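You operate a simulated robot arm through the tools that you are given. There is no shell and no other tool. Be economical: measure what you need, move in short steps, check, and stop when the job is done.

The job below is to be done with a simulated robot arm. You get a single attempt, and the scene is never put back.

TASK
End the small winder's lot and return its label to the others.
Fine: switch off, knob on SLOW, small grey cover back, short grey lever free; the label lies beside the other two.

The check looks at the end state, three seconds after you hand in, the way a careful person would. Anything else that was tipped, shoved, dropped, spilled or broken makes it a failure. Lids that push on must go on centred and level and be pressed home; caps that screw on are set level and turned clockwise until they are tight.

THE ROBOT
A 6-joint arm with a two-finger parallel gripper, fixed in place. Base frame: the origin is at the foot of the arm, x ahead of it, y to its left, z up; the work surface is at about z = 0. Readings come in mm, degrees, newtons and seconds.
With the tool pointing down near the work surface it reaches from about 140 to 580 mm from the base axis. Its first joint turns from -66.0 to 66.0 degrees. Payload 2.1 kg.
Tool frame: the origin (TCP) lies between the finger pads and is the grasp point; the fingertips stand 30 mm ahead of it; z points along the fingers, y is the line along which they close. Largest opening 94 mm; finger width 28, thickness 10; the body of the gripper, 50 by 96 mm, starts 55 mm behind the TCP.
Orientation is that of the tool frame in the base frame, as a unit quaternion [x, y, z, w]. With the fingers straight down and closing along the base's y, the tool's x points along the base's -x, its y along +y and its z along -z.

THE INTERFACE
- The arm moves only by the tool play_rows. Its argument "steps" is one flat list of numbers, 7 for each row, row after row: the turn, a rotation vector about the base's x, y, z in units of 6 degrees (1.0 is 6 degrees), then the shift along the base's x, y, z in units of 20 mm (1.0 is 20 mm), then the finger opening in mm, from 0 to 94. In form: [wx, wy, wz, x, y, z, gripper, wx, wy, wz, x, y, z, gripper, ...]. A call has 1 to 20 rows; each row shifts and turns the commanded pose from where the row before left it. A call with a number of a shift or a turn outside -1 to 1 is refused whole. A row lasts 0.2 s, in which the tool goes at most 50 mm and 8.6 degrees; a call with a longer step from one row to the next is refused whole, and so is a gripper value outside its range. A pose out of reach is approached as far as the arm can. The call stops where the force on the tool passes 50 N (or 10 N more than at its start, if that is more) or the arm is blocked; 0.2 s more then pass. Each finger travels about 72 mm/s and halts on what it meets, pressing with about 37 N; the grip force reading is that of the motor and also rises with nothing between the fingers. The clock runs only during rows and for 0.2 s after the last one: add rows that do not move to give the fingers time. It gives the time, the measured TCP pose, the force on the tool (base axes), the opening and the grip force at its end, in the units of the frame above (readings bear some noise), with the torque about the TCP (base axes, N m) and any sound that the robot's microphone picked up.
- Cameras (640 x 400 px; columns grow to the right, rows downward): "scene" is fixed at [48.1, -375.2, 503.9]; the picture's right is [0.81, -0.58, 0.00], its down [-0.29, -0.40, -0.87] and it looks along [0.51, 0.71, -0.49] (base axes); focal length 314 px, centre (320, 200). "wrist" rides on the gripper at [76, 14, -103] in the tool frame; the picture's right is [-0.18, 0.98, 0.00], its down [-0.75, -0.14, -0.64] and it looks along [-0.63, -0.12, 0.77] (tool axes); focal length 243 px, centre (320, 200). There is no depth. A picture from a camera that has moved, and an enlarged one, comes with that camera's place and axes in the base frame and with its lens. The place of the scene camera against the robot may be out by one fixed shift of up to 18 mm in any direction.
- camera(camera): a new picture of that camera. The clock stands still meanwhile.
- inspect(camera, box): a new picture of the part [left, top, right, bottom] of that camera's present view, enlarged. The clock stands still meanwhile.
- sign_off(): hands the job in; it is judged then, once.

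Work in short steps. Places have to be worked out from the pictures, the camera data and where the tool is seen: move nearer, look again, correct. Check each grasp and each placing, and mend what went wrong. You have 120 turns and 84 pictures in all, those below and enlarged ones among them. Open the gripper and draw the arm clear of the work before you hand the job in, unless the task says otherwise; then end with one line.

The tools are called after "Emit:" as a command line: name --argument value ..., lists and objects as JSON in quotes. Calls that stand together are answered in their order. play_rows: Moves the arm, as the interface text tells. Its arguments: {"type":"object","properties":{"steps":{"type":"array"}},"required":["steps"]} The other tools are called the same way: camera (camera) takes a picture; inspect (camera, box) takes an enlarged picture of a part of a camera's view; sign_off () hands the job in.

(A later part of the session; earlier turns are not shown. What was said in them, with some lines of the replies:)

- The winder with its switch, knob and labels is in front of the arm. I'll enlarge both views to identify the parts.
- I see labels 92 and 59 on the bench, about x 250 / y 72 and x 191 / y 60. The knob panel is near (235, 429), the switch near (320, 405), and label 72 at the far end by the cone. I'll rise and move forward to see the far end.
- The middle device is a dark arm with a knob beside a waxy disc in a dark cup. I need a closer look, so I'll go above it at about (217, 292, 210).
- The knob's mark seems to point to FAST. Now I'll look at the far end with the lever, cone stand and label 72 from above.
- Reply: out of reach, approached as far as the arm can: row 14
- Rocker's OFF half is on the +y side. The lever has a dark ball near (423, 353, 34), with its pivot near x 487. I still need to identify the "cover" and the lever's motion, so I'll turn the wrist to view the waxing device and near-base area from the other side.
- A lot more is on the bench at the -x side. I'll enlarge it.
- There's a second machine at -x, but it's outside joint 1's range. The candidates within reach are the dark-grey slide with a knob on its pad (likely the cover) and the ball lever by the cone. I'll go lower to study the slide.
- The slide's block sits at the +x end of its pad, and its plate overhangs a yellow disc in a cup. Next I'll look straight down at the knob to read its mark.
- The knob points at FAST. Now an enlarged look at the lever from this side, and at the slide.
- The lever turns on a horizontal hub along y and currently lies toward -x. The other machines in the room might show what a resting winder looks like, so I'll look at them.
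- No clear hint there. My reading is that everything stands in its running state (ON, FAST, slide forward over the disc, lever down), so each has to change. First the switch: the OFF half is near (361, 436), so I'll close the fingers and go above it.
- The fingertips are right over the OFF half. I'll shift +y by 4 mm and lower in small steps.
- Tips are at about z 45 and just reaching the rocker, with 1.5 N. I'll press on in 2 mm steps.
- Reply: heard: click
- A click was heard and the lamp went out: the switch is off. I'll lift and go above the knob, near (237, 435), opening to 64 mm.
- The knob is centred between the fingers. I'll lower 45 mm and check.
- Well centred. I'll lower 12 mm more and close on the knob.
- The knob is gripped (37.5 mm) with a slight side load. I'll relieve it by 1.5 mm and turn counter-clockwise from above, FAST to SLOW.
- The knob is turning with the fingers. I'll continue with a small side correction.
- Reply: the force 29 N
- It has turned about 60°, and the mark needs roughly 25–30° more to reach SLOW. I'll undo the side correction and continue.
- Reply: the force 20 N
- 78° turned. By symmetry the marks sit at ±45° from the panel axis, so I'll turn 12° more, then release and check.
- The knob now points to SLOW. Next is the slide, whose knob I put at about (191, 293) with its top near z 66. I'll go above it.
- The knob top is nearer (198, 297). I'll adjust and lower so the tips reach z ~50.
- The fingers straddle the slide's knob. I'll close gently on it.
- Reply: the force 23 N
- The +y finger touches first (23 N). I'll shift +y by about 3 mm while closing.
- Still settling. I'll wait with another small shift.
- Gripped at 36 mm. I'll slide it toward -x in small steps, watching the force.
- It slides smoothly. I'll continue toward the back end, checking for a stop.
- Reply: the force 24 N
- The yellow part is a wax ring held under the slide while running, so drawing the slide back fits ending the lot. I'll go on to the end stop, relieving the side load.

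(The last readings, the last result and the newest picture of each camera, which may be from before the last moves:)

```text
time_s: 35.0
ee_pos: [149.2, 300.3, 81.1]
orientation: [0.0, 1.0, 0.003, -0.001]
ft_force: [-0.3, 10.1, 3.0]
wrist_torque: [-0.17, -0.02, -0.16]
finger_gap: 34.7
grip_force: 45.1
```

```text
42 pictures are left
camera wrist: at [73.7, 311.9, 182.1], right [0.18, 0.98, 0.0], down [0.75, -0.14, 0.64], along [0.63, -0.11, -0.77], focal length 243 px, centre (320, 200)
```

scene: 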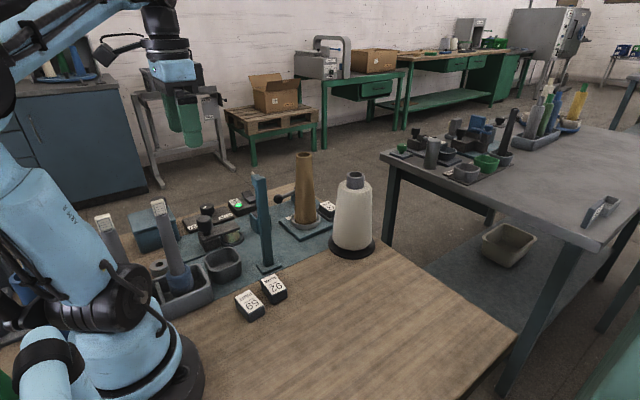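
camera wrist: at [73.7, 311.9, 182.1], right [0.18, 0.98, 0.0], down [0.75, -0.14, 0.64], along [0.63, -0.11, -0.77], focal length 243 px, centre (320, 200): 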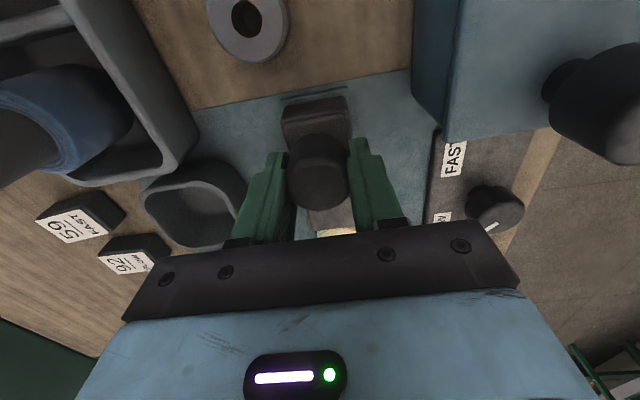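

It's nearly at the pad's end. I'll push a few mm more in 2 mm steps to find the stop.

Emit:
play_rows --steps '[0, 0, 0, -0.1, 0, 0, 28, 0, 0, 0, -0.1, 0, 0, 28, 0, 0, 0, -0.1, 0, 0, 28]'

Emit:
camera --camera "wrist"

```text
time_s: 35.8
ee_pos: [149.0, 301.0, 80.7]
orientation: [-0.001, 1.0, 0.003, -0.001]
ft_force: [-1.6, 28.0, -14.8]
wrist_torque: [-0.35, 0.07, -0.23]
finger_gap: 34.8
grip_force: 45.0
out of reach, approached as far as the arm can: row 3
```

```text
41 pictures are left
camera wrist: at [72.4, 311.6, 182.1], right [0.18, 0.98, 0.01], down [0.75, -0.15, 0.64], along [0.63, -0.11, -0.77], focal length 243 px, centre (320, 200)
```

wrist: 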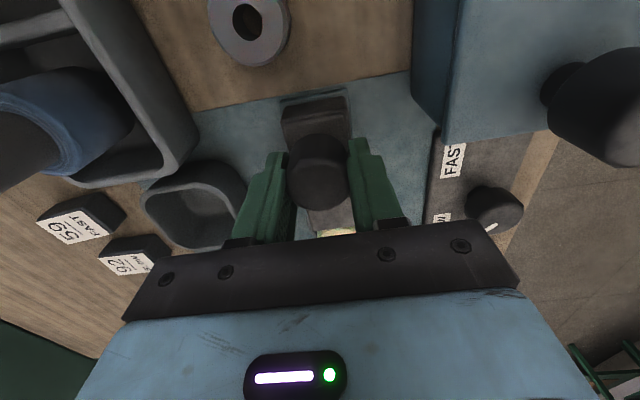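

The arm is at its reach limit with ~4 mm of pad left. I'll release, then push the knob the rest of the way with closed fingers from the +x side.

Emit:
play_rows --steps '[0, 0, 0, 0.2, 0, 0, 40, 0, 0, 0, 0, 0, 0, 60, 0, 0, 0, 0, 0, 0.5, 64, 0, 0, 0, 0, 0, 1, 64, 0, 0, 0, 1, 0, 1, 40, 0, 0, 0, 1, 0, 0, 10, 0, 0, 0, 0.2, 0, 0, 0, 0, 0, 0, 0, 0, 0, 0]'

Emit:
camera --camera "wrist"

Emit:
inspect --camera "scene" --box '[150, 160, 310, 290]'

```text
time_s: 37.6
ee_pos: [197.5, 298.5, 131.3]
orientation: [0.0, 1.0, 0.001, 0.0]
ft_force: [0.1, -0.8, -0.4]
wrist_torque: [-0.01, 0.02, 0.0]
finger_gap: 0.1
grip_force: 33.1
```

```text
40 pictures are left
camera wrist: at [120.8, 311.4, 232.7], right [0.18, 0.98, 0.0], down [0.75, -0.14, 0.64], along [0.63, -0.12, -0.77], focal length 243 px, centre (320, 200)
```

wrist: 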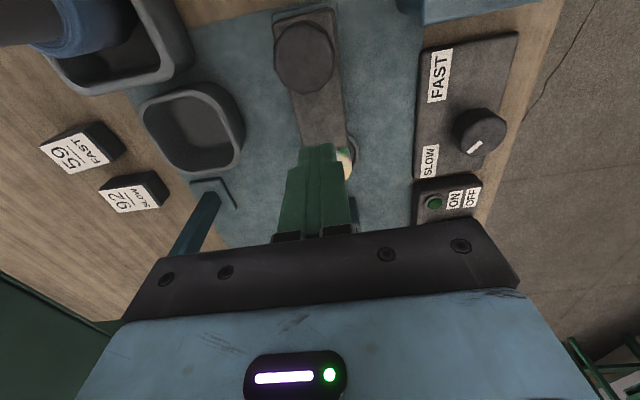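

```text
3.08 times, centred on (230, 225) of scene
camera zoom: at [48.1, -375.2, 503.9], right [0.81, -0.58, 0.0], down [-0.29, -0.4, -0.87], along [0.51, 0.71, -0.49], focal length 965 px, centre (597, 123)
```

zoom: 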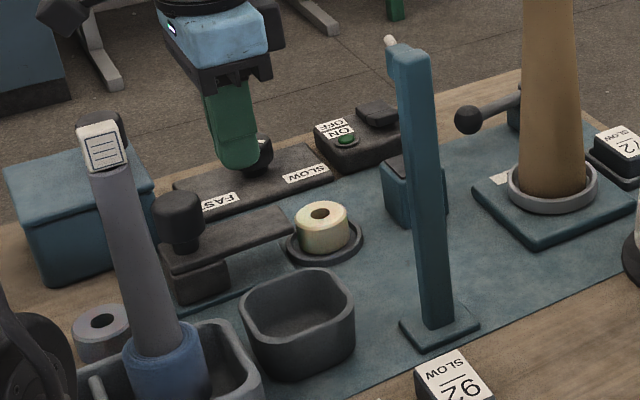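

The wax ring is fully exposed and the slide is almost home. I'll lower behind the knob and push gently to the stop.

Emit:
play_rows --steps '[0, 0, 0, 0, 0.05, -1, 0, 0, 0, 0, 0, 0, -1, 0, 0, 0, 0, 0, 0, -0.4, 0, 0, 0, 0, -0.4, 0, 0, 0, 0, 0, 0, -0.2, 0, 0, 0, 0, 0, 0, -0.1, 0, 0, 0, 0, 0, 0, -0.1, 0, 0, 0, 0, 0, 0, -0.1, 0, 0, 0]'

```text
time_s: 39.4
ee_pos: [176.9, 300.2, 82.8]
orientation: [0.001, 1.0, 0.0, 0.001]
ft_force: [0.1, -0.1, -0.2]
wrist_torque: [0.01, -0.01, 0.02]
finger_gap: 0.2
grip_force: 33.0
```

Emit:
play_rows --steps '[0, 0, 0, -0.1, 0, 0, 0, 0, 0, 0, -0.1, 0, 0, 0, 0, 0, 0, -0.1, 0, 0, 0]'

Emit:
camera --camera "wrist"

```text
time_s: 40.2
ee_pos: [173.8, 300.0, 82.6]
orientation: [0.001, 1.0, 0.001, 0.003]
ft_force: [19.1, 1.2, -10.2]
wrist_torque: [0.0, -0.13, -0.05]
finger_gap: 0.2
grip_force: 32.3
```

```text
38 pictures are left
camera wrist: at [97.7, 312.3, 183.5], right [0.19, 0.98, 0.0], down [0.75, -0.14, 0.65], along [0.64, -0.12, -0.76], focal length 243 px, centre (320, 200)
```

wrist: 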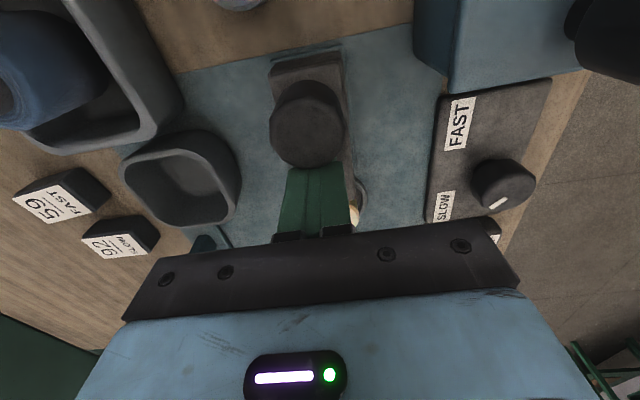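

At the stop, with 19 N and no motion. Slide done. I'll back off and go look at the ball lever from close by.

Emit:
play_rows --steps '[0, 0, 0, 0.5, 0, 0, 0, 0, 0, 0, 0, 0, 1, 0, 0, 0, 0, 1, 0.3, 1, 0, 0, 0, 0, 1, 0.3, 1, 0, 0, 0, 0, 1, 0.3, 0, 0, 0, 0, 0, 1, 0.3, 0, 0, 0, 0, 0, 1, 0.3, 0, 0, 0, 0, 0, 1, 0.3, 0, 30, 0, 0, 0, 1, 0.3, 0, 60, 0, 0, 0, 1, 0.3, 0, 60, 0, 0, 0, 1, 0.3, 0, 60]'

Emit:
camera --camera "wrist"

```text
time_s: 42.6
ee_pos: [361.5, 354.6, 143.1]
orientation: [0.001, 1.0, 0.001, 0.0]
ft_force: [0.1, 0.3, -0.9]
wrist_torque: [0.02, -0.01, -0.03]
finger_gap: 60.3
grip_force: 0.0
```

```text
37 pictures are left
camera wrist: at [286.0, 366.4, 244.0], right [0.18, 0.98, 0.0], down [0.75, -0.14, 0.64], along [0.63, -0.12, -0.77], focal length 243 px, centre (320, 200)
```

wrist: 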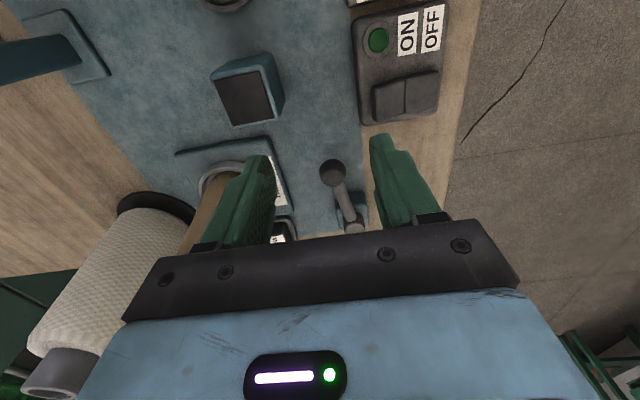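

Emit:
inspect --camera "wrist" --box '[270, 130, 390, 240]'

Emit:
inspect --camera "scene" --box '[260, 170, 360, 240]'

```text
3.64 times, centred on (330, 185) of wrist
camera zoom: at [286.0, 366.4, 244.0], right [0.18, 0.98, 0.0], down [0.75, -0.14, 0.64], along [0.63, -0.12, -0.77], focal length 882 px, centre (284, 254)
```

zoom: 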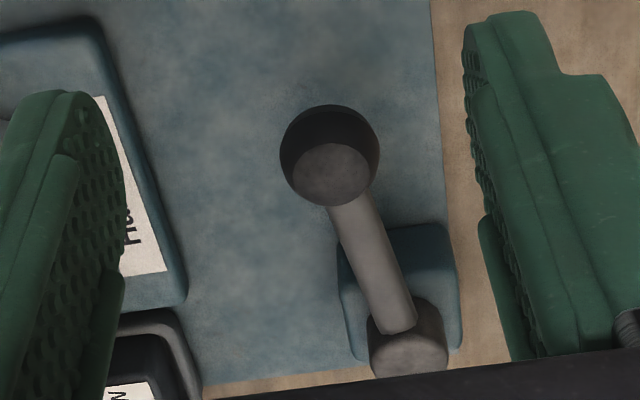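

```text
5.71 times, centred on (310, 205) of scene
camera zoom: at [48.1, -375.3, 503.9], right [0.81, -0.58, 0.0], down [-0.29, -0.4, -0.87], along [0.51, 0.71, -0.49], focal length 1792 px, centre (377, 171)
```

zoom: 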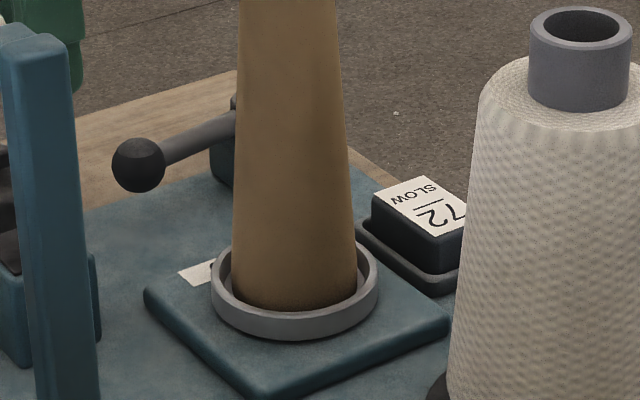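

The hub looks like an upright post on a bracket, with the ball at about (423.5, 353.5, 34). I'll grasp the ball and feel how it moves. First, go above it.

Emit:
play_rows --steps '[0, 0, 0, 1, 0, 0, 60, 0, 0, 0, 1, 0, 0, 60, 0, 0, 0, 1, 0, -0.5, 60, 0, 0, 0, 0.1, 0, -1, 60, 0, 0, 0, 0, 0, -1, 60]'

Emit:
camera --camera "wrist"

```text
time_s: 43.8
ee_pos: [424.4, 352.2, 93.9]
orientation: [0.0, 1.0, 0.001, 0.0]
ft_force: [-0.5, -0.1, 0.2]
wrist_torque: [0.0, 0.02, 0.01]
finger_gap: 60.2
grip_force: 0.1
```

```text
34 pictures are left
camera wrist: at [349.5, 365.5, 194.0], right [0.18, 0.98, 0.0], down [0.75, -0.14, 0.64], along [0.63, -0.12, -0.77], focal length 243 px, centre (320, 200)
```

wrist: 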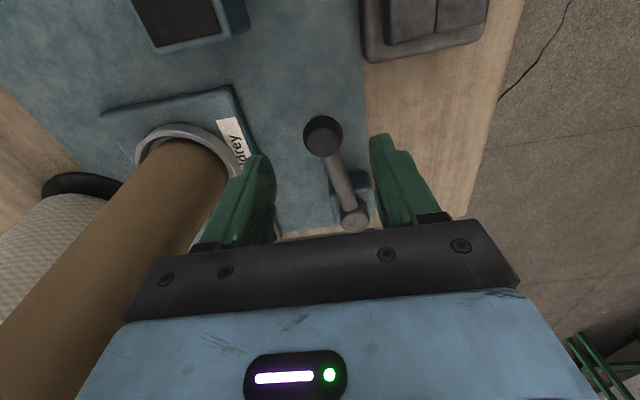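

The ball is between the fingers. Lower 45 mm and close.

Emit:
play_rows --steps '[0, 0, 0, 0, 0.05, -1, 60, 0, 0, 0, 0, 0, -0.8, 60, 0, 0, 0, 0, 0, -0.4, 55, 0, 0, 0, 0, 0, 0, 40, 0, 0, 0, 0, 0, 0, 28, 0, 0, 0, 0, 0, 0, 20, 0, 0, 0, 0, 0, 0, 20]'

Emit:
inspect --camera "wrist" --box '[200, 60, 440, 230]'

```text
time_s: 45.4
ee_pos: [423.7, 355.8, 47.6]
orientation: [0.0, 1.0, 0.001, 0.002]
ft_force: [3.3, 9.7, -7.7]
wrist_torque: [0.06, -0.14, 0.11]
finger_gap: 29.4
grip_force: 45.0
```

```text
2.35 times, centred on (320, 145) of wrist
camera zoom: at [348.0, 367.9, 149.0], right [0.18, 0.98, 0.0], down [0.75, -0.14, 0.64], along [0.63, -0.12, -0.77], focal length 571 px, centre (320, 329)
```

zoom: 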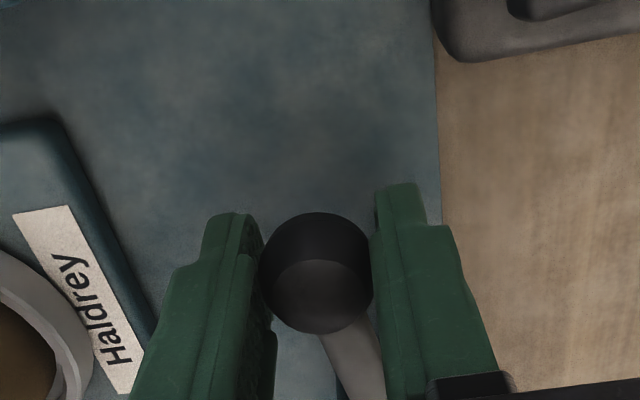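

The ball is gripped (29 mm). I'll try lifting 4 mm to feel for freedom.

Emit:
play_rows --steps '[0, 0, 0, 0, 0, 0.1, 20, 0, 0, 0, 0, 0, 0.1, 20, 0, 0, 0, 0, 0, 0, 20]'

```text
time_s: 46.2
ee_pos: [424.3, 356.0, 52.3]
orientation: [0.0, 1.0, 0.001, -0.001]
ft_force: [-1.5, 16.1, -28.0]
wrist_torque: [0.1, -0.01, -0.05]
finger_gap: 29.2
grip_force: 45.2
```

Emit:
play_rows --steps '[0, 0, 0, 0, 0, -0.2, 20, 0, 0, 0, 0, 0.15, 0, 20, 0, 0, 0, 0, 0.15, 0, 20, 0, 0, 0, 0, 0.15, 0, 20, 0, 0, 0, 0, 0, 0, 20]'

Emit:
inspect --camera "wrist" --box '[200, 60, 440, 230]'

```text
time_s: 47.4
ee_pos: [424.4, 363.2, 50.4]
orientation: [0.001, 1.0, 0.0, 0.0]
ft_force: [-7.6, -4.6, 10.8]
wrist_torque: [-0.03, 0.79, -0.26]
finger_gap: 29.4
grip_force: 44.9
```

```text
2.35 times, centred on (320, 145) of wrist
camera zoom: at [348.9, 375.4, 150.4], right [0.19, 0.98, 0.0], down [0.75, -0.14, 0.64], along [0.63, -0.12, -0.77], focal length 571 px, centre (320, 329)
```

zoom: 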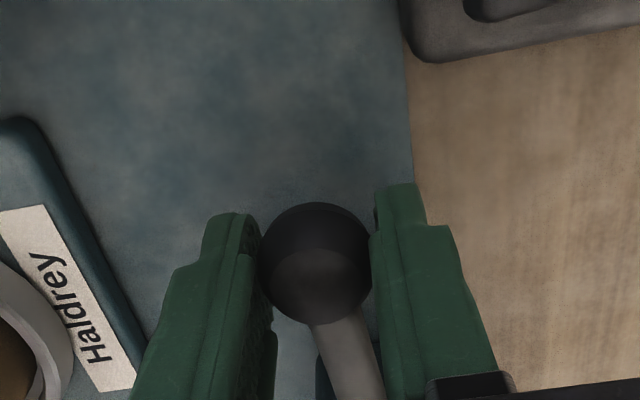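

The ball moves freely sideways, so the lever swings about an upright axis. I'll feel whether its start position was a stop by going back -y past it.

Emit:
play_rows --steps '[0, 0, 0, 0, -0.2, 0, 20, 0, 0, 0, 0, -0.2, 0, 20, 0, 0, 0, 0, -0.15, 0, 20, 0, 0, 0, 0, -0.15, 0, 20, 0, 0, 0, 0, -0.1, 0, 20]'

```text
time_s: 48.5
ee_pos: [424.0, 354.6, 48.6]
orientation: [-0.002, 1.0, 0.01, 0.005]
ft_force: [3.7, 8.2, 0.8]
wrist_torque: [0.19, 0.27, -0.3]
finger_gap: 29.3
grip_force: 44.8
stopped in row 5: the force on the tool passed its limit at 53 N (the readings are from after the stop); the commanded pose is now the measured one
```

The start position was a stop on the -y (cone) side, so "free" means swung away toward +y. I'll move the ball along its arc.

Emit:
play_rows --steps '[0, 0, 0, -0.04, 0.3, 0, 20, 0, 0, 0, -0.04, 0.3, 0, 20, 0, 0, 0, 0.03, 0.3, 0, 20, 0, 0, 0, 0.04, 0.3, 0, 20, 0, 0, 0, 0.06, 0.3, 0, 20, 0, 0, 0, 0.1, 0.3, 0, 20]'

Emit:
camera --camera "wrist"

```text
time_s: 49.9
ee_pos: [426.0, 390.6, 49.2]
orientation: [-0.001, 1.0, 0.008, 0.005]
ft_force: [-2.4, -4.7, 8.0]
wrist_torque: [-0.02, 0.12, -0.4]
finger_gap: 29.3
grip_force: 45.0
```

```text
31 pictures are left
camera wrist: at [349.9, 400.6, 150.0], right [0.18, 0.98, 0.02], down [0.75, -0.15, 0.65], along [0.64, -0.1, -0.76], focal length 243 px, centre (320, 200)
```

wrist: 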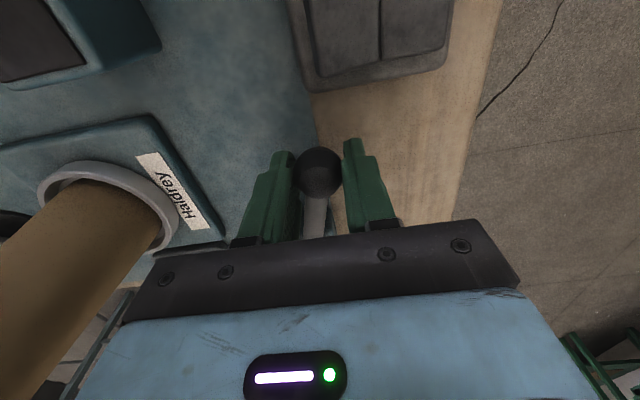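

It swings freely. I'll continue outward as far as reach allows.

Emit:
play_rows --steps '[0, 0, 0, 0.08, 0.25, 0, 20, 0, 0, 0, 0.1, 0.25, 0, 20, 0, 0, 0, 0.12, 0.25, 0, 20, 0, 0, 0, 0, 0, 0, 20]'

```text
time_s: 50.9
ee_pos: [432.3, 404.4, 48.4]
orientation: [-0.001, 1.0, 0.008, 0.002]
ft_force: [-19.5, -12.6, 15.0]
wrist_torque: [-0.43, -0.4, -1.54]
finger_gap: 30.3
grip_force: 45.1
```

Some torque is building, likely the rod against the -y finger. I'll turn the tool with the lever by 30° and go a little further.

Emit:
play_rows --steps '[0, 0, -1, 0, 0, 0, 20, 0, 0, -1, 0, 0, 0, 20, 0, 0, -1, 0, 0, 0, 20, 0, 0, -1, 0, 0, 0, 20, 0, 0, -1, 0, 0, 0, 20]'

Emit:
camera --camera "wrist"

```text
time_s: 52.0
ee_pos: [433.1, 404.1, 48.1]
orientation: [0.257, 0.966, 0.007, 0.007]
ft_force: [1.0, 4.4, -3.0]
wrist_torque: [0.08, 0.03, 0.33]
finger_gap: 29.4
grip_force: 45.4
```

```text
30 pictures are left
camera wrist: at [373.2, 453.0, 149.5], right [0.65, 0.76, 0.02], down [0.57, -0.5, 0.65], along [0.5, -0.41, -0.76], focal length 243 px, centre (320, 200)
```

wrist: 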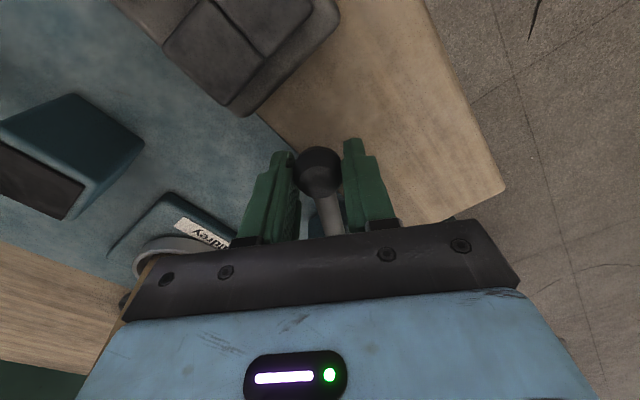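

Loads are low. I'll follow the arc further with matching rotation.

Emit:
play_rows --steps '[0, 0, -0.7, 0.14, 0.21, 0, 20, 0, 0, -0.7, 0.15, 0.2, 0, 20, 0, 0, -0.7, 0.16, 0.19, 0, 20]'

Emit:
camera --camera "wrist"

```text
time_s: 52.9
ee_pos: [438.4, 413.0, 49.1]
orientation: [0.362, 0.932, 0.008, 0.008]
ft_force: [1.4, 4.6, 8.0]
wrist_torque: [0.19, 0.2, 0.38]
finger_gap: 29.4
grip_force: 44.6
out of reach, approached as far as the arm can: row 3
```

```text
29 pictures are left
camera wrist: at [390.1, 472.8, 149.5], right [0.8, 0.6, 0.02], down [0.45, -0.62, 0.65], along [0.4, -0.51, -0.76], focal length 243 px, centre (320, 200)
```

wrist: 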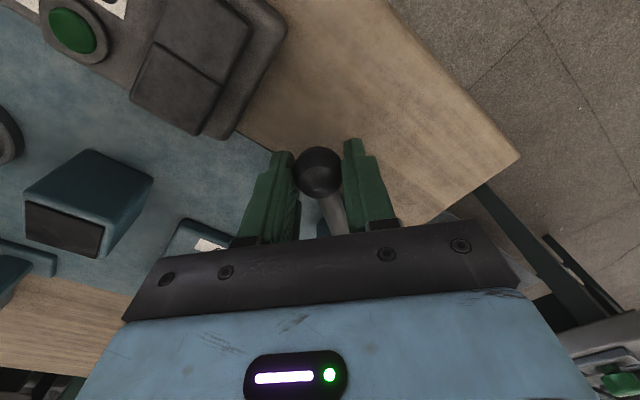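

The lever has swung ~48° and is still free, but this pose is at the arm's reach limit. I'll release, go up, and push the ball on from its inner side with closed fingers.

Emit:
play_rows --steps '[0, 0, 0, 0, 0, 0, 40, 0, 0, 0, 0, 0, 0, 54, 0, 0, 0, 0, 0, 0.5, 54, 0, 0, 0, 0, 0, 1, 54, 0, 0, 0, 0, 0, 1, 54, 0, 0, 0, -0.5, -0.6, 0.5, 20, 0, 0, 0, -0.5, -0.6, 0, 0, 0, 0, 0, 0, 0, 0, 0]'

Emit:
camera --camera "wrist"

```text
time_s: 54.6
ee_pos: [415.3, 386.2, 106.8]
orientation: [0.362, 0.932, 0.006, 0.007]
ft_force: [0.0, 0.1, 0.1]
wrist_torque: [0.01, -0.04, 0.01]
finger_gap: 0.0
grip_force: 32.9
out of reach, approached as far as the arm can: row 4
```

```text
28 pictures are left
camera wrist: at [367.1, 445.6, 207.6], right [0.8, 0.6, 0.02], down [0.45, -0.62, 0.65], along [0.4, -0.51, -0.76], focal length 243 px, centre (320, 200)
```

wrist: 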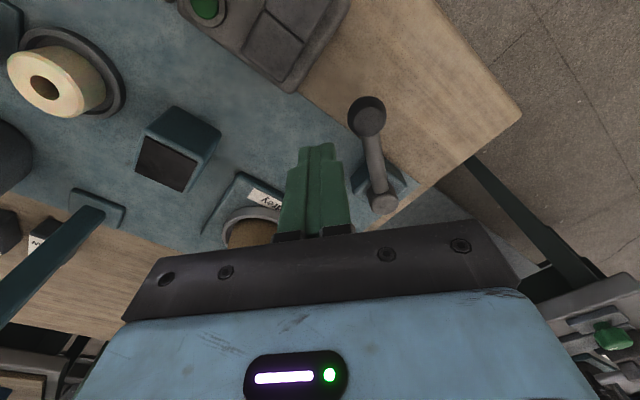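

The lever holds where it was left. I'll lower beside it and push outward.

Emit:
play_rows --steps '[0, 0, 0, 0, 0, -1, 0, 0, 0, 0, 0, 0, -1, 0, 0, 0, 0, 0, 0, -0.9, 0, 0, 0, 0, 0.2, 0.23, 0, 0, 0, 0, 0, 0.2, 0.23, 0, 0, 0, 0, -0.5, 0.2, 0.2, 0, 0, 0, 0, -0.5, 0.22, 0.18, 0, 0, 0, 0, -0.5, 0.23, 0.17, 0, 0]'

Emit:
camera --camera "wrist"

```text
time_s: 56.5
ee_pos: [435.2, 406.3, 50.1]
orientation: [0.434, 0.901, 0.006, 0.008]
ft_force: [-0.3, -0.2, -1.0]
wrist_torque: [-0.02, 0.03, 0.01]
finger_gap: 0.0
grip_force: 32.5
```

```text
27 pictures are left
camera wrist: at [398.5, 473.6, 150.9], right [0.88, 0.47, 0.02], down [0.35, -0.68, 0.65], along [0.31, -0.56, -0.76], focal length 243 px, centre (320, 200)
```

wrist: 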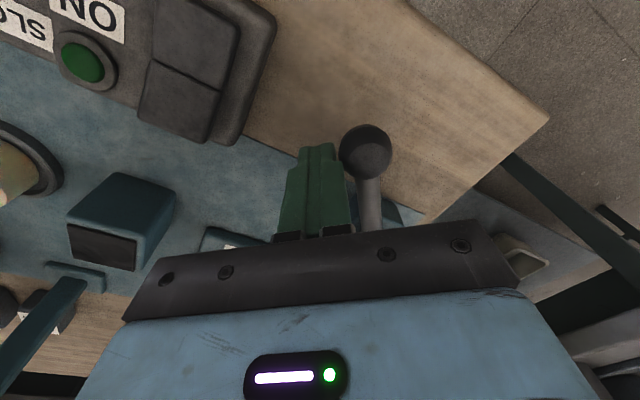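

Emit:
play_rows --steps '[0, 0, -0.5, 0.25, 0.12, 0, 0, 0, 0, -0.5, 0.25, 0.1, 0, 0, 0, 0, -0.5, 0.25, 0.06, 0, 0]'

Emit:
camera --camera "wrist"

```text
time_s: 57.2
ee_pos: [443.8, 405.7, 50.4]
orientation: [0.504, 0.864, 0.006, 0.006]
ft_force: [0.6, -1.1, 1.1]
wrist_torque: [0.0, 0.0, 0.0]
finger_gap: 0.1
grip_force: 32.9
out of reach, approached as far as the arm can: row 2, 3
```

```text
26 pictures are left
camera wrist: at [417.5, 477.2, 151.0], right [0.95, 0.32, 0.02], down [0.24, -0.73, 0.65], along [0.22, -0.61, -0.76], focal length 243 px, centre (320, 200)
```

wrist: 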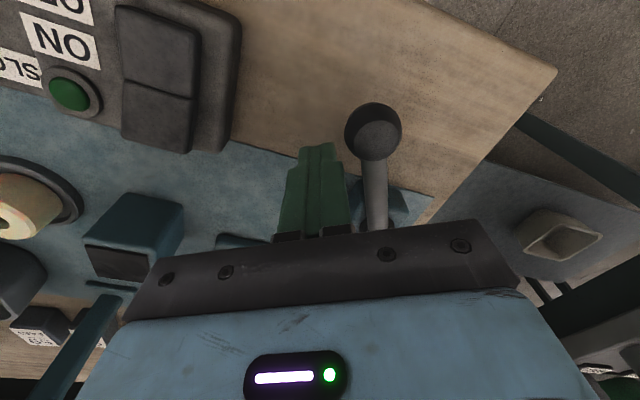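

The ball is now around (461, 436), so the lever has swung ~70° clear of its stop: free. I'll withdraw upward and look toward label 72 from the +y side.

Emit:
play_rows --steps '[0, 0, 0, -0.6, -0.5, 0, 0, 0, 0, 0, -0.3, -0.5, 0.5, 0, 0, 0, -0.5, 0, -0.5, 1, 0, 0, 0, -0.5, 0.3, -0.5, 1, 30, 0, 0, -1, 0.3, -0.3, 0.3, 60, 0, 0, -0.5, 0.3, 0, 0, 60]'

Emit:
camera --camera "wrist"

Emit:
inspect --camera "scene" --box '[220, 150, 380, 280]'

```text
time_s: 58.6
ee_pos: [443.6, 359.4, 105.9]
orientation: [0.612, 0.791, 0.004, 0.009]
ft_force: [-0.4, 0.8, -0.3]
wrist_torque: [0.0, 0.0, 0.02]
finger_gap: 60.0
grip_force: 0.0
```

```text
25 pictures are left
camera wrist: at [437.8, 435.8, 207.2], right [1.0, 0.07, 0.02], down [0.04, -0.76, 0.65], along [0.06, -0.64, -0.76], focal length 243 px, centre (320, 200)
```

wrist: 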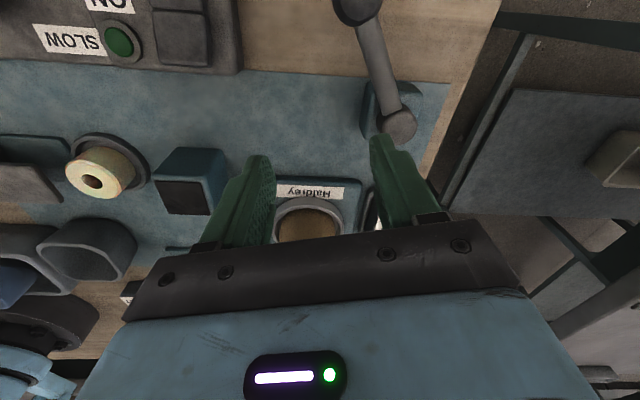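

```text
3.08 times, centred on (300, 215) of scene
camera zoom: at [48.1, -375.2, 503.9], right [0.81, -0.58, 0.0], down [-0.29, -0.4, -0.87], along [0.51, 0.71, -0.49], focal length 965 px, centre (382, 154)
```

zoom: 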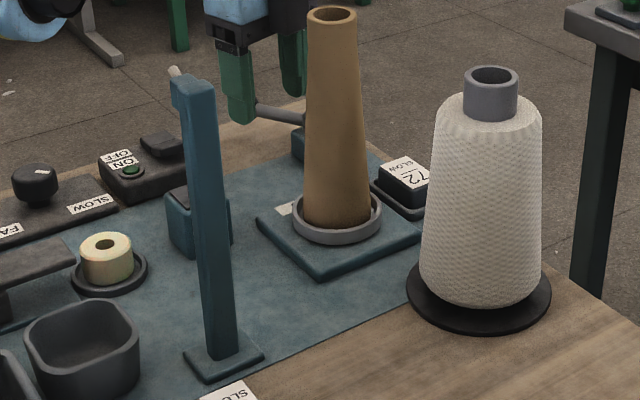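

I'll go nearer, to about (488, 312, 105), to see label 72, keeping clear of the cone.

Emit:
play_rows --steps '[0, 0, -0.5, 0.7, -0.6, 0, 80, 0, 0, 0, 0.8, -0.9, 0, 90, 0, 0, 0, 0.7, -0.8, 0, 90]'

Emit:
camera --camera "wrist"

```text
time_s: 59.5
ee_pos: [488.1, 313.8, 106.3]
orientation: [0.632, 0.775, 0.003, 0.008]
ft_force: [0.0, 0.3, -0.1]
wrist_torque: [-0.01, -0.02, -0.03]
finger_gap: 89.9
grip_force: 0.1
```

```text
23 pictures are left
camera wrist: at [485.5, 390.1, 206.6], right [1.0, 0.02, 0.02], down [0.0, -0.76, 0.65], along [0.02, -0.65, -0.76], focal length 243 px, centre (320, 200)
```

wrist: 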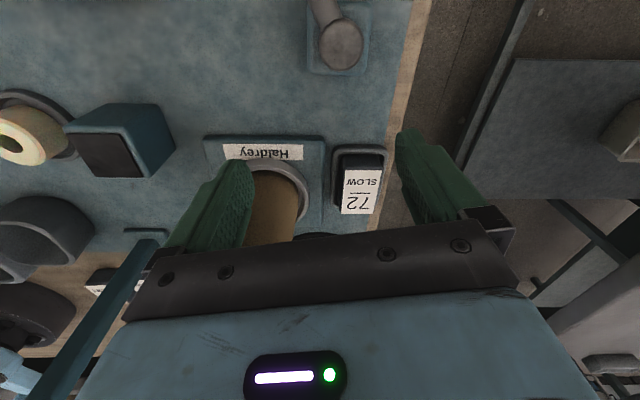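

Label 72 sits in its tray around (527, 250) with its top at z ≈ 30, about 34 mm wide along x. I'll narrow the fingers to 52 mm and go above it, rounding the cone.

Emit:
play_rows --steps '[0, 0, 0, 0, 0, 0, 70, 0, 0, 0, 0, 0, 0, 52, 0, 0, 0, 0.85, -0.7, 0, 52, 0, 0, 0, 0.65, -1, 0, 52, 0, 0, 0, 0.4, -1, 0, 52]'

Emit:
camera --camera "wrist"

```text
time_s: 60.6
ee_pos: [526.4, 260.5, 105.6]
orientation: [0.632, 0.775, 0.004, 0.009]
ft_force: [1.0, -0.7, 0.4]
wrist_torque: [0.01, -0.01, -0.02]
finger_gap: 52.1
grip_force: 0.0
```

```text
22 pictures are left
camera wrist: at [524.3, 336.6, 206.4], right [1.0, 0.02, 0.02], down [0.0, -0.76, 0.65], along [0.02, -0.65, -0.76], focal length 243 px, centre (320, 200)
```

wrist: 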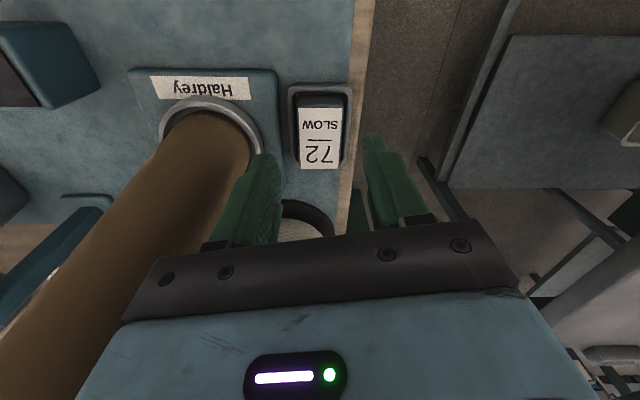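

Label centre is about (527, 253) with its top at z 35. I'll adjust and lower the tips to z ~20, watching forces.

Emit:
play_rows --steps '[0, 0, 0, 0.05, -0.37, -0.5, 52, 0, 0, 0, 0, 0, -0.9, 52, 0, 0, 0, 0, 0, -0.7, 52]'

Emit:
inspect --camera "wrist" --box '[200, 60, 440, 230]'

```text
time_s: 61.5
ee_pos: [527.9, 253.4, 62.8]
orientation: [0.631, 0.775, 0.003, 0.009]
ft_force: [-0.6, -0.1, 0.2]
wrist_torque: [-0.02, -0.01, 0.02]
finger_gap: 52.0
grip_force: 0.0
```

```text
2.35 times, centred on (320, 145) of wrist
camera zoom: at [524.8, 329.4, 163.4], right [1.0, 0.02, 0.02], down [0.0, -0.76, 0.65], along [0.02, -0.65, -0.76], focal length 571 px, centre (320, 329)
```

zoom: 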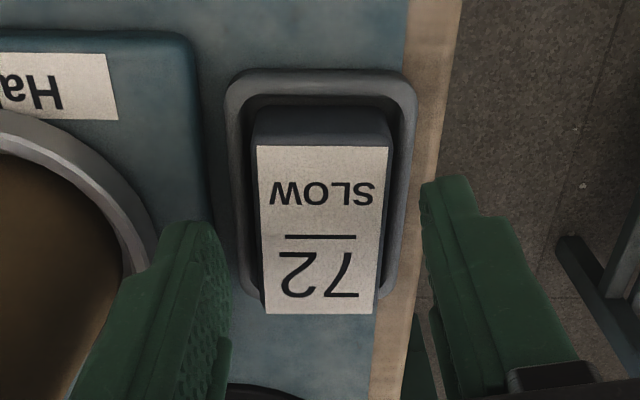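

Aligned. Lower 11 mm more (tips ≈ z 22) and close.

Emit:
play_rows --steps '[0, 0, 0, 0, 0, -0.2, 52, 0, 0, 0, 0, 0, -0.2, 52, 0, 0, 0, 0, 0, -0.15, 52, 0, 0, 0, 0, 0, 0, 40, 0, 0, 0, 0, 0, 0, 28, 0, 0, 0, 0, 0, 0, 25, 0, 0, 0, 0, 0, 0, 25]'

Emit:
inspect --camera "wrist" --box '[200, 60, 440, 230]'

```text
time_s: 63.0
ee_pos: [526.6, 252.7, 53.5]
orientation: [0.633, 0.774, 0.004, 0.008]
ft_force: [1.4, 1.4, -1.9]
wrist_torque: [0.03, 0.03, -0.93]
finger_gap: 36.6
grip_force: 37.2
```

```text
2.35 times, centred on (320, 145) of wrist
camera zoom: at [524.6, 329.1, 153.7], right [1.0, 0.02, 0.02], down [0.0, -0.76, 0.65], along [0.02, -0.65, -0.76], focal length 571 px, centre (320, 329)
```

zoom: 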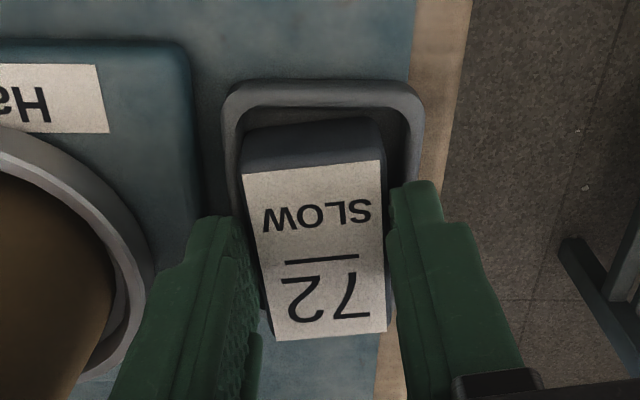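

The grip is ~11° off the label's axis (the camera image is skewed from the tool). I'll open, turn -11.5°, and grip again.

Emit:
play_rows --steps '[0, 0, 0, 0, 0, 0, 52, 0, 0, 0, 0, 0, 0, 52, 0, 0, -0.95, 0, 0, 0, 52, 0, 0, -0.95, 0.05, 0, 0, 52, 0, 0, 0, 0, 0, 0, 40, 0, 0, 0, 0, 0, 0, 28, 0, 0, 0, 0, 0, 0, 25, 0, 0, 0, 0, 0, 0, 25, 0, 0, 0, 0, 0, 0, 25]'

Emit:
inspect --camera "wrist" --box '[200, 60, 440, 230]'

```text
time_s: 65.0
ee_pos: [529.1, 252.6, 52.8]
orientation: [0.706, 0.708, 0.003, 0.01]
ft_force: [1.3, 0.0, 0.9]
wrist_torque: [0.02, -0.03, -0.07]
finger_gap: 34.7
grip_force: 36.9
```

```text
2.35 times, centred on (320, 145) of wrist
camera zoom: at [541.3, 328.1, 153.9], right [0.98, -0.18, 0.02], down [-0.15, -0.75, 0.65], along [-0.1, -0.64, -0.76], focal length 571 px, centre (320, 329)
```

zoom: 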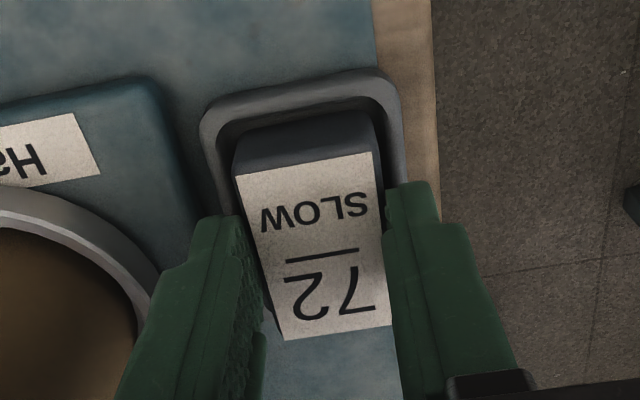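

Now it's gripped squarely (34.7 mm, almost no torque). I'll lift straight up 60 mm and check.

Emit:
play_rows --steps '[0, 0, 0, 0, 0, 0.3, 25, 0, 0, 0, 0, 0, 0.7, 25, 0, 0, 0, 0, 0, 1, 25, 0, 0, 0, 0, 0, 0.8, 25]'

Emit:
camera --camera "wrist"

```text
time_s: 66.0
ee_pos: [528.6, 252.3, 108.7]
orientation: [0.706, 0.708, 0.002, 0.008]
ft_force: [0.6, 0.2, -0.6]
wrist_torque: [0.0, 0.03, 0.0]
finger_gap: 34.7
grip_force: 36.9
```

```text
18 pictures are left
camera wrist: at [540.9, 327.3, 208.8], right [0.98, -0.18, 0.02], down [-0.15, -0.75, 0.65], along [-0.1, -0.64, -0.76], focal length 243 px, centre (320, 200)
```

wrist: 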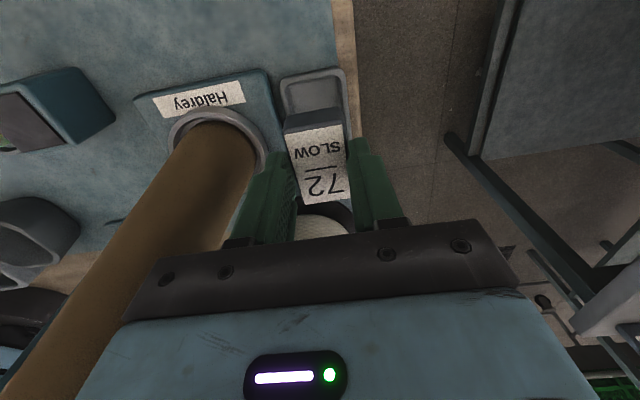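

Label 72 is held firmly. I'll back out along the same path around the cone, then rise and come inward.

Emit:
play_rows --steps '[0, 0, 0, -0.45, 1, 0, 25, 0, 0, 0, -0.65, 1, 0, 25, 0, 0, 0, -0.85, 0.8, 0, 25, 0, 0, 0, -1, 1, 0, 25, 0, 0, 0, -1, 0.8, 0, 25, 0, 0, 0, -1, 0, 0.5, 25, 0, 0, 0, -1, 0, 1, 25, 0, 0, 0, -1, -0.3, 1, 25, 0, 0, 0, -1, -0.3, 1, 25, 0, 0, 0, -1, -0.3, 1, 25, 0, 0, 0, 0, 0, 1, 25, 0, 0, 0, 0, 0, 1, 25, 0, 0, 0, 0, 0, 1, 25, 0, 0, 0, 0, 0, 1, 25, 0, 0, 0, 0, 0, 1, 25, 0, 0, 0, 0, 0, 1, 25]'

Emit:
camera --camera "scene"

```text
time_s: 69.5
ee_pos: [347.5, 326.4, 318.6]
orientation: [0.706, 0.708, 0.002, 0.008]
ft_force: [0.3, 0.5, -0.1]
wrist_torque: [0.0, 0.03, -0.04]
finger_gap: 34.7
grip_force: 37.0
```

```text
17 pictures are left
```

scene: 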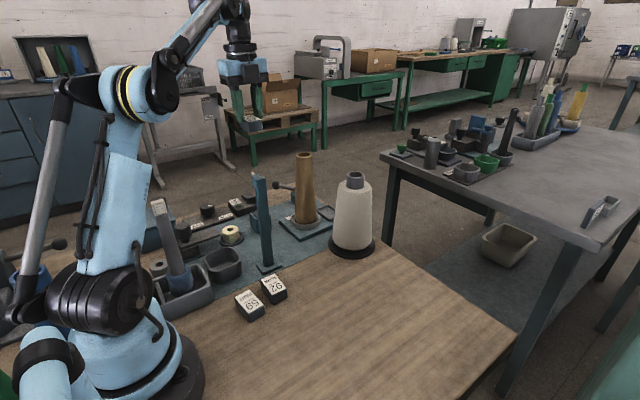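

All is standing well. I'll rise a little and cross between post and cone to the bench area beside labels 59 and 92.

Emit:
play_rows --steps '[0, 0, 0, 0, 0, 1, 25, 0, 0, 0, -0.16, -1, 0, 25, 0, 0, 0, -0.16, -1, 0, 25, 0, 0, 0, -0.16, -1, 0, 25, 0, 0, 0, -0.16, -1, 0, 25, 0, 0, 0, -0.16, -1, 0, 25, 0, 0, 0, -0.16, -1, 0, 25, 0, 0, 0, -0.16, -1, 0, 25, 0, 0, 0, -0.16, -1, 0, 25, 0, 0, 0, -0.16, -1, 0, 25, 0, 0, 0, -0.16, -1, 0, 25, 0, 0, 0, -0.16, -1, 0, 25, 0, 0, 0, -0.1, -1, 0, 25]'

Emit:
camera --camera "wrist"

```text
time_s: 72.2
ee_pos: [312.2, 86.0, 339.1]
orientation: [0.706, 0.709, 0.002, 0.008]
ft_force: [-0.5, -0.5, -1.1]
wrist_torque: [-0.03, 0.03, -0.01]
finger_gap: 34.8
grip_force: 36.5
```

```text
16 pictures are left
camera wrist: at [325.4, 161.3, 440.1], right [0.98, -0.18, 0.02], down [-0.15, -0.75, 0.65], along [-0.1, -0.64, -0.76], focal length 243 px, centre (320, 200)
```

wrist: 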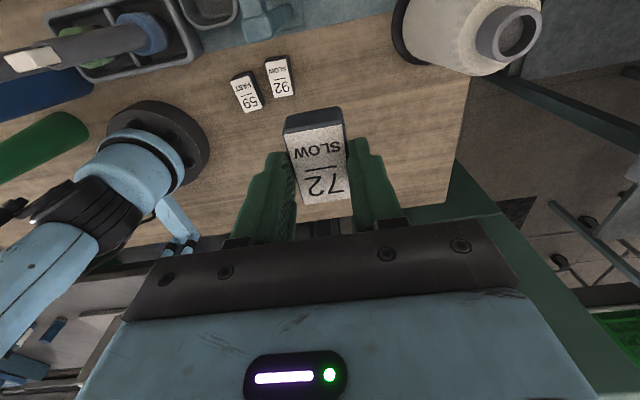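

Labels 92 and 59 are at about (253, 77) and (194, 63). The free spot at (312, 90) continues their row. I'll descend there.

Emit:
play_rows --steps '[0, 0, 0, 0, 0.2, -1, 25, 0, 0, 0, 0, 0, -1, 25, 0, 0, 0, 0, 0, -1, 25, 0, 0, 0, 0, 0, -1, 25, 0, 0, 0, 0, 0, -1, 25, 0, 0, 0, 0, 0, -1, 25, 0, 0, 0, 0, 0, -1, 25, 0, 0, 0, 0, 0, -1, 25, 0, 0, 0, 0, 0, -1, 25, 0, 0, 0, 0, 0, -1, 25, 0, 0, 0, 0, 0, -1, 25, 0, 0, 0, 0, 0, -1, 25]'

Emit:
camera --camera "wrist"

Emit:
inspect --camera "scene" --box '[200, 200, 400, 330]'

```text
time_s: 74.8
ee_pos: [310.7, 91.0, 97.6]
orientation: [0.706, 0.708, 0.003, 0.009]
ft_force: [0.0, 0.6, -0.7]
wrist_torque: [0.03, 0.0, 0.02]
finger_gap: 34.9
grip_force: 36.9
```

```text
15 pictures are left
camera wrist: at [324.2, 166.7, 198.4], right [0.98, -0.18, 0.02], down [-0.15, -0.75, 0.65], along [-0.1, -0.64, -0.76], focal length 243 px, centre (320, 200)
```

wrist: 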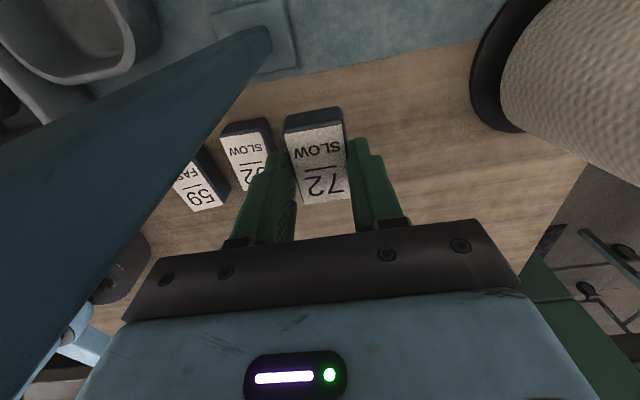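

```text
3.08 times, centred on (300, 265) of scene
camera zoom: at [48.1, -375.2, 503.9], right [0.81, -0.58, 0.0], down [-0.29, -0.4, -0.87], along [0.51, 0.71, -0.49], focal length 965 px, centre (382, 0)
```

zoom: 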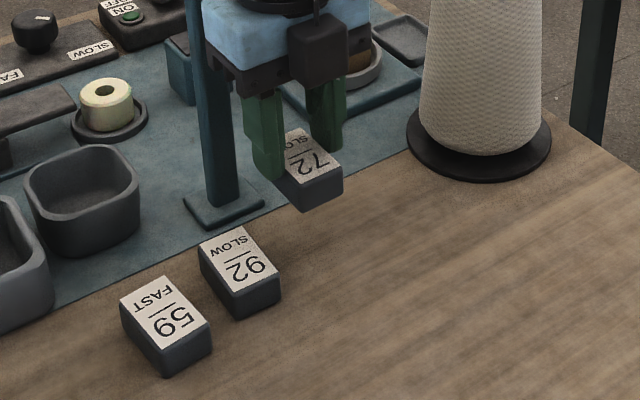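

The spot works. I'll shift +x by 8 mm for finger clearance from 92, lower to near the bench, then touch down in small steps.

Emit:
play_rows --steps '[0, 0, 0, 0.4, 0, -0.9, 25, 0, 0, 0, 0, 0, -0.9, 25, 0, 0, 0, 0, 0, -0.2, 25, 0, 0, 0, 0, 0, -0.1, 25, 0, 0, 0, 0, 0, -0.1, 25]'

```text
time_s: 76.0
ee_pos: [319.2, 89.9, 55.7]
orientation: [0.705, 0.709, 0.002, 0.009]
ft_force: [0.2, 0.5, -0.2]
wrist_torque: [0.0, 0.0, -0.03]
finger_gap: 34.8
grip_force: 37.3
```

Emit:
play_rows --steps '[0, 0, 0, 0, 0, -0.1, 25, 0, 0, 0, 0, 0, -0.1, 25, 0, 0, 0, 0, 0, -0.05, 25]'

Emit:
inspect --camera "scene" --box '[220, 220, 340, 310]'

```text
time_s: 76.8
ee_pos: [319.3, 90.2, 48.9]
orientation: [0.706, 0.709, 0.003, 0.008]
ft_force: [0.4, 0.3, -0.9]
wrist_torque: [0.02, -0.01, 0.02]
finger_gap: 34.9
grip_force: 37.4
```

```text
4.44 times, centred on (280, 265) of scene
camera zoom: at [48.1, -375.2, 503.9], right [0.81, -0.58, 0.0], down [-0.29, -0.4, -0.87], along [0.51, 0.71, -0.49], focal length 1394 px, centre (498, -89)
```

zoom: 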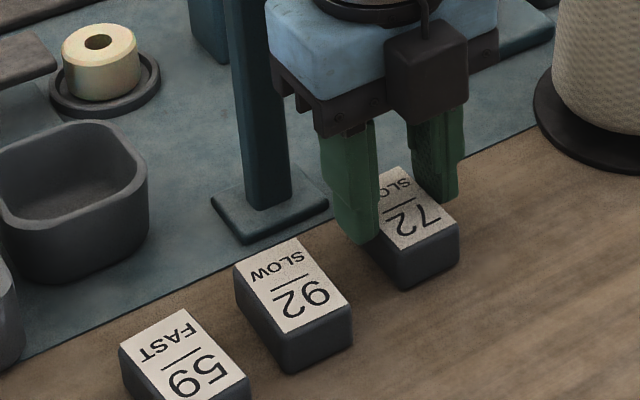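

Not in contact yet. I'll continue down in 1–2 mm steps.

Emit:
play_rows --steps '[0, 0, 0, 0, 0, -0.08, 25, 0, 0, 0, 0, 0, -0.05, 25, 0, 0, 0, 0, 0, -0.05, 25]'

```text
time_s: 77.7
ee_pos: [320.2, 91.9, 45.9]
orientation: [0.706, 0.708, 0.002, 0.008]
ft_force: [-2.8, -1.6, 29.3]
wrist_torque: [-0.05, 0.2, 0.0]
finger_gap: 34.8
grip_force: 37.2
```

Contact at 29 N: the label is on the bench. I'll ease up 1 mm, open to 46 mm, then lift straight up.

Emit:
play_rows --steps '[0, 0, 0, 0, 0, 0.05, 30, 0, 0, 0, 0, 0, 0, 40, 0, 0, 0, 0, 0, 0, 46, 0, 0, 0, 0, 0, 0, 46, 0, 0, 0, 0, 0, 0.5, 46, 0, 0, 0, 0, 0, 1, 46, 0, 0, 0, 0, 0, 1, 46, 0, 0, 0, 0, 0, 1, 46, 0, 0, 0, 0, 0, 1, 46, 0, 0, 0, 0, 0, 1, 46, 0, 0, 0, 0, 0, 1, 46, 0, 0, 0, 0, 0, 1, 46, 0, 0, 0, 0, 0, 1, 46, 0, 0, 0, 0, 0, 1, 46, 0, 0, 0, 0, 0, 1, 46, 0, 0, 0, 0, 0, 1, 46, 0, 0, 0, 0, 0, 1, 46, 0, 0, 0, 0, 0, 1, 46]'

Emit:
camera --camera "wrist"

Emit:
inspect --camera "scene" --box '[140, 160, 380, 330]'

```text
time_s: 81.5
ee_pos: [319.5, 90.6, 317.0]
orientation: [0.706, 0.708, 0.002, 0.008]
ft_force: [-0.7, 0.0, 0.6]
wrist_torque: [-0.05, 0.0, 0.0]
finger_gap: 46.0
grip_force: 0.1
```

```text
12 pictures are left
camera wrist: at [332.4, 165.5, 417.7], right [0.98, -0.18, 0.02], down [-0.15, -0.75, 0.65], along [-0.1, -0.64, -0.76], focal length 243 px, centre (320, 200)
```

wrist: 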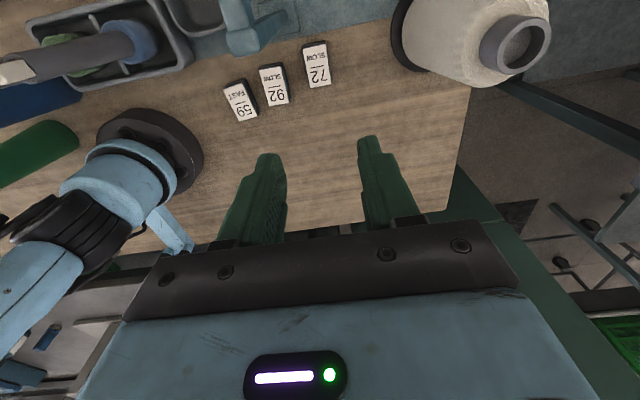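

```text
2.35 times, centred on (260, 245) of scene
camera zoom: at [48.1, -375.2, 503.9], right [0.81, -0.58, 0.0], down [-0.29, -0.4, -0.87], along [0.51, 0.71, -0.49], focal length 738 px, centre (461, 94)
```

zoom: 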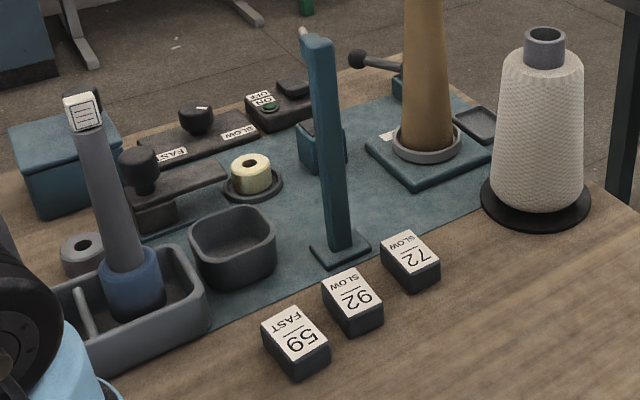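

All points check out in the pictures: lamp dark, knob on SLOW, slide drawn back to its stop, lever swung clear, and 72 lying in a row beside 92 and 59. The gripper is open and the arm is well clear, so I'm handing in.

Emit:
sign_off

```text
The job is handed in.
```

The small winder's lot is ended: switch off, knob on SLOW, grey cover slid back off the wax ring (I read "back" as drawn back, since it started out over the ring), short grey lever swung free, and label 72 beside 92 and 59.
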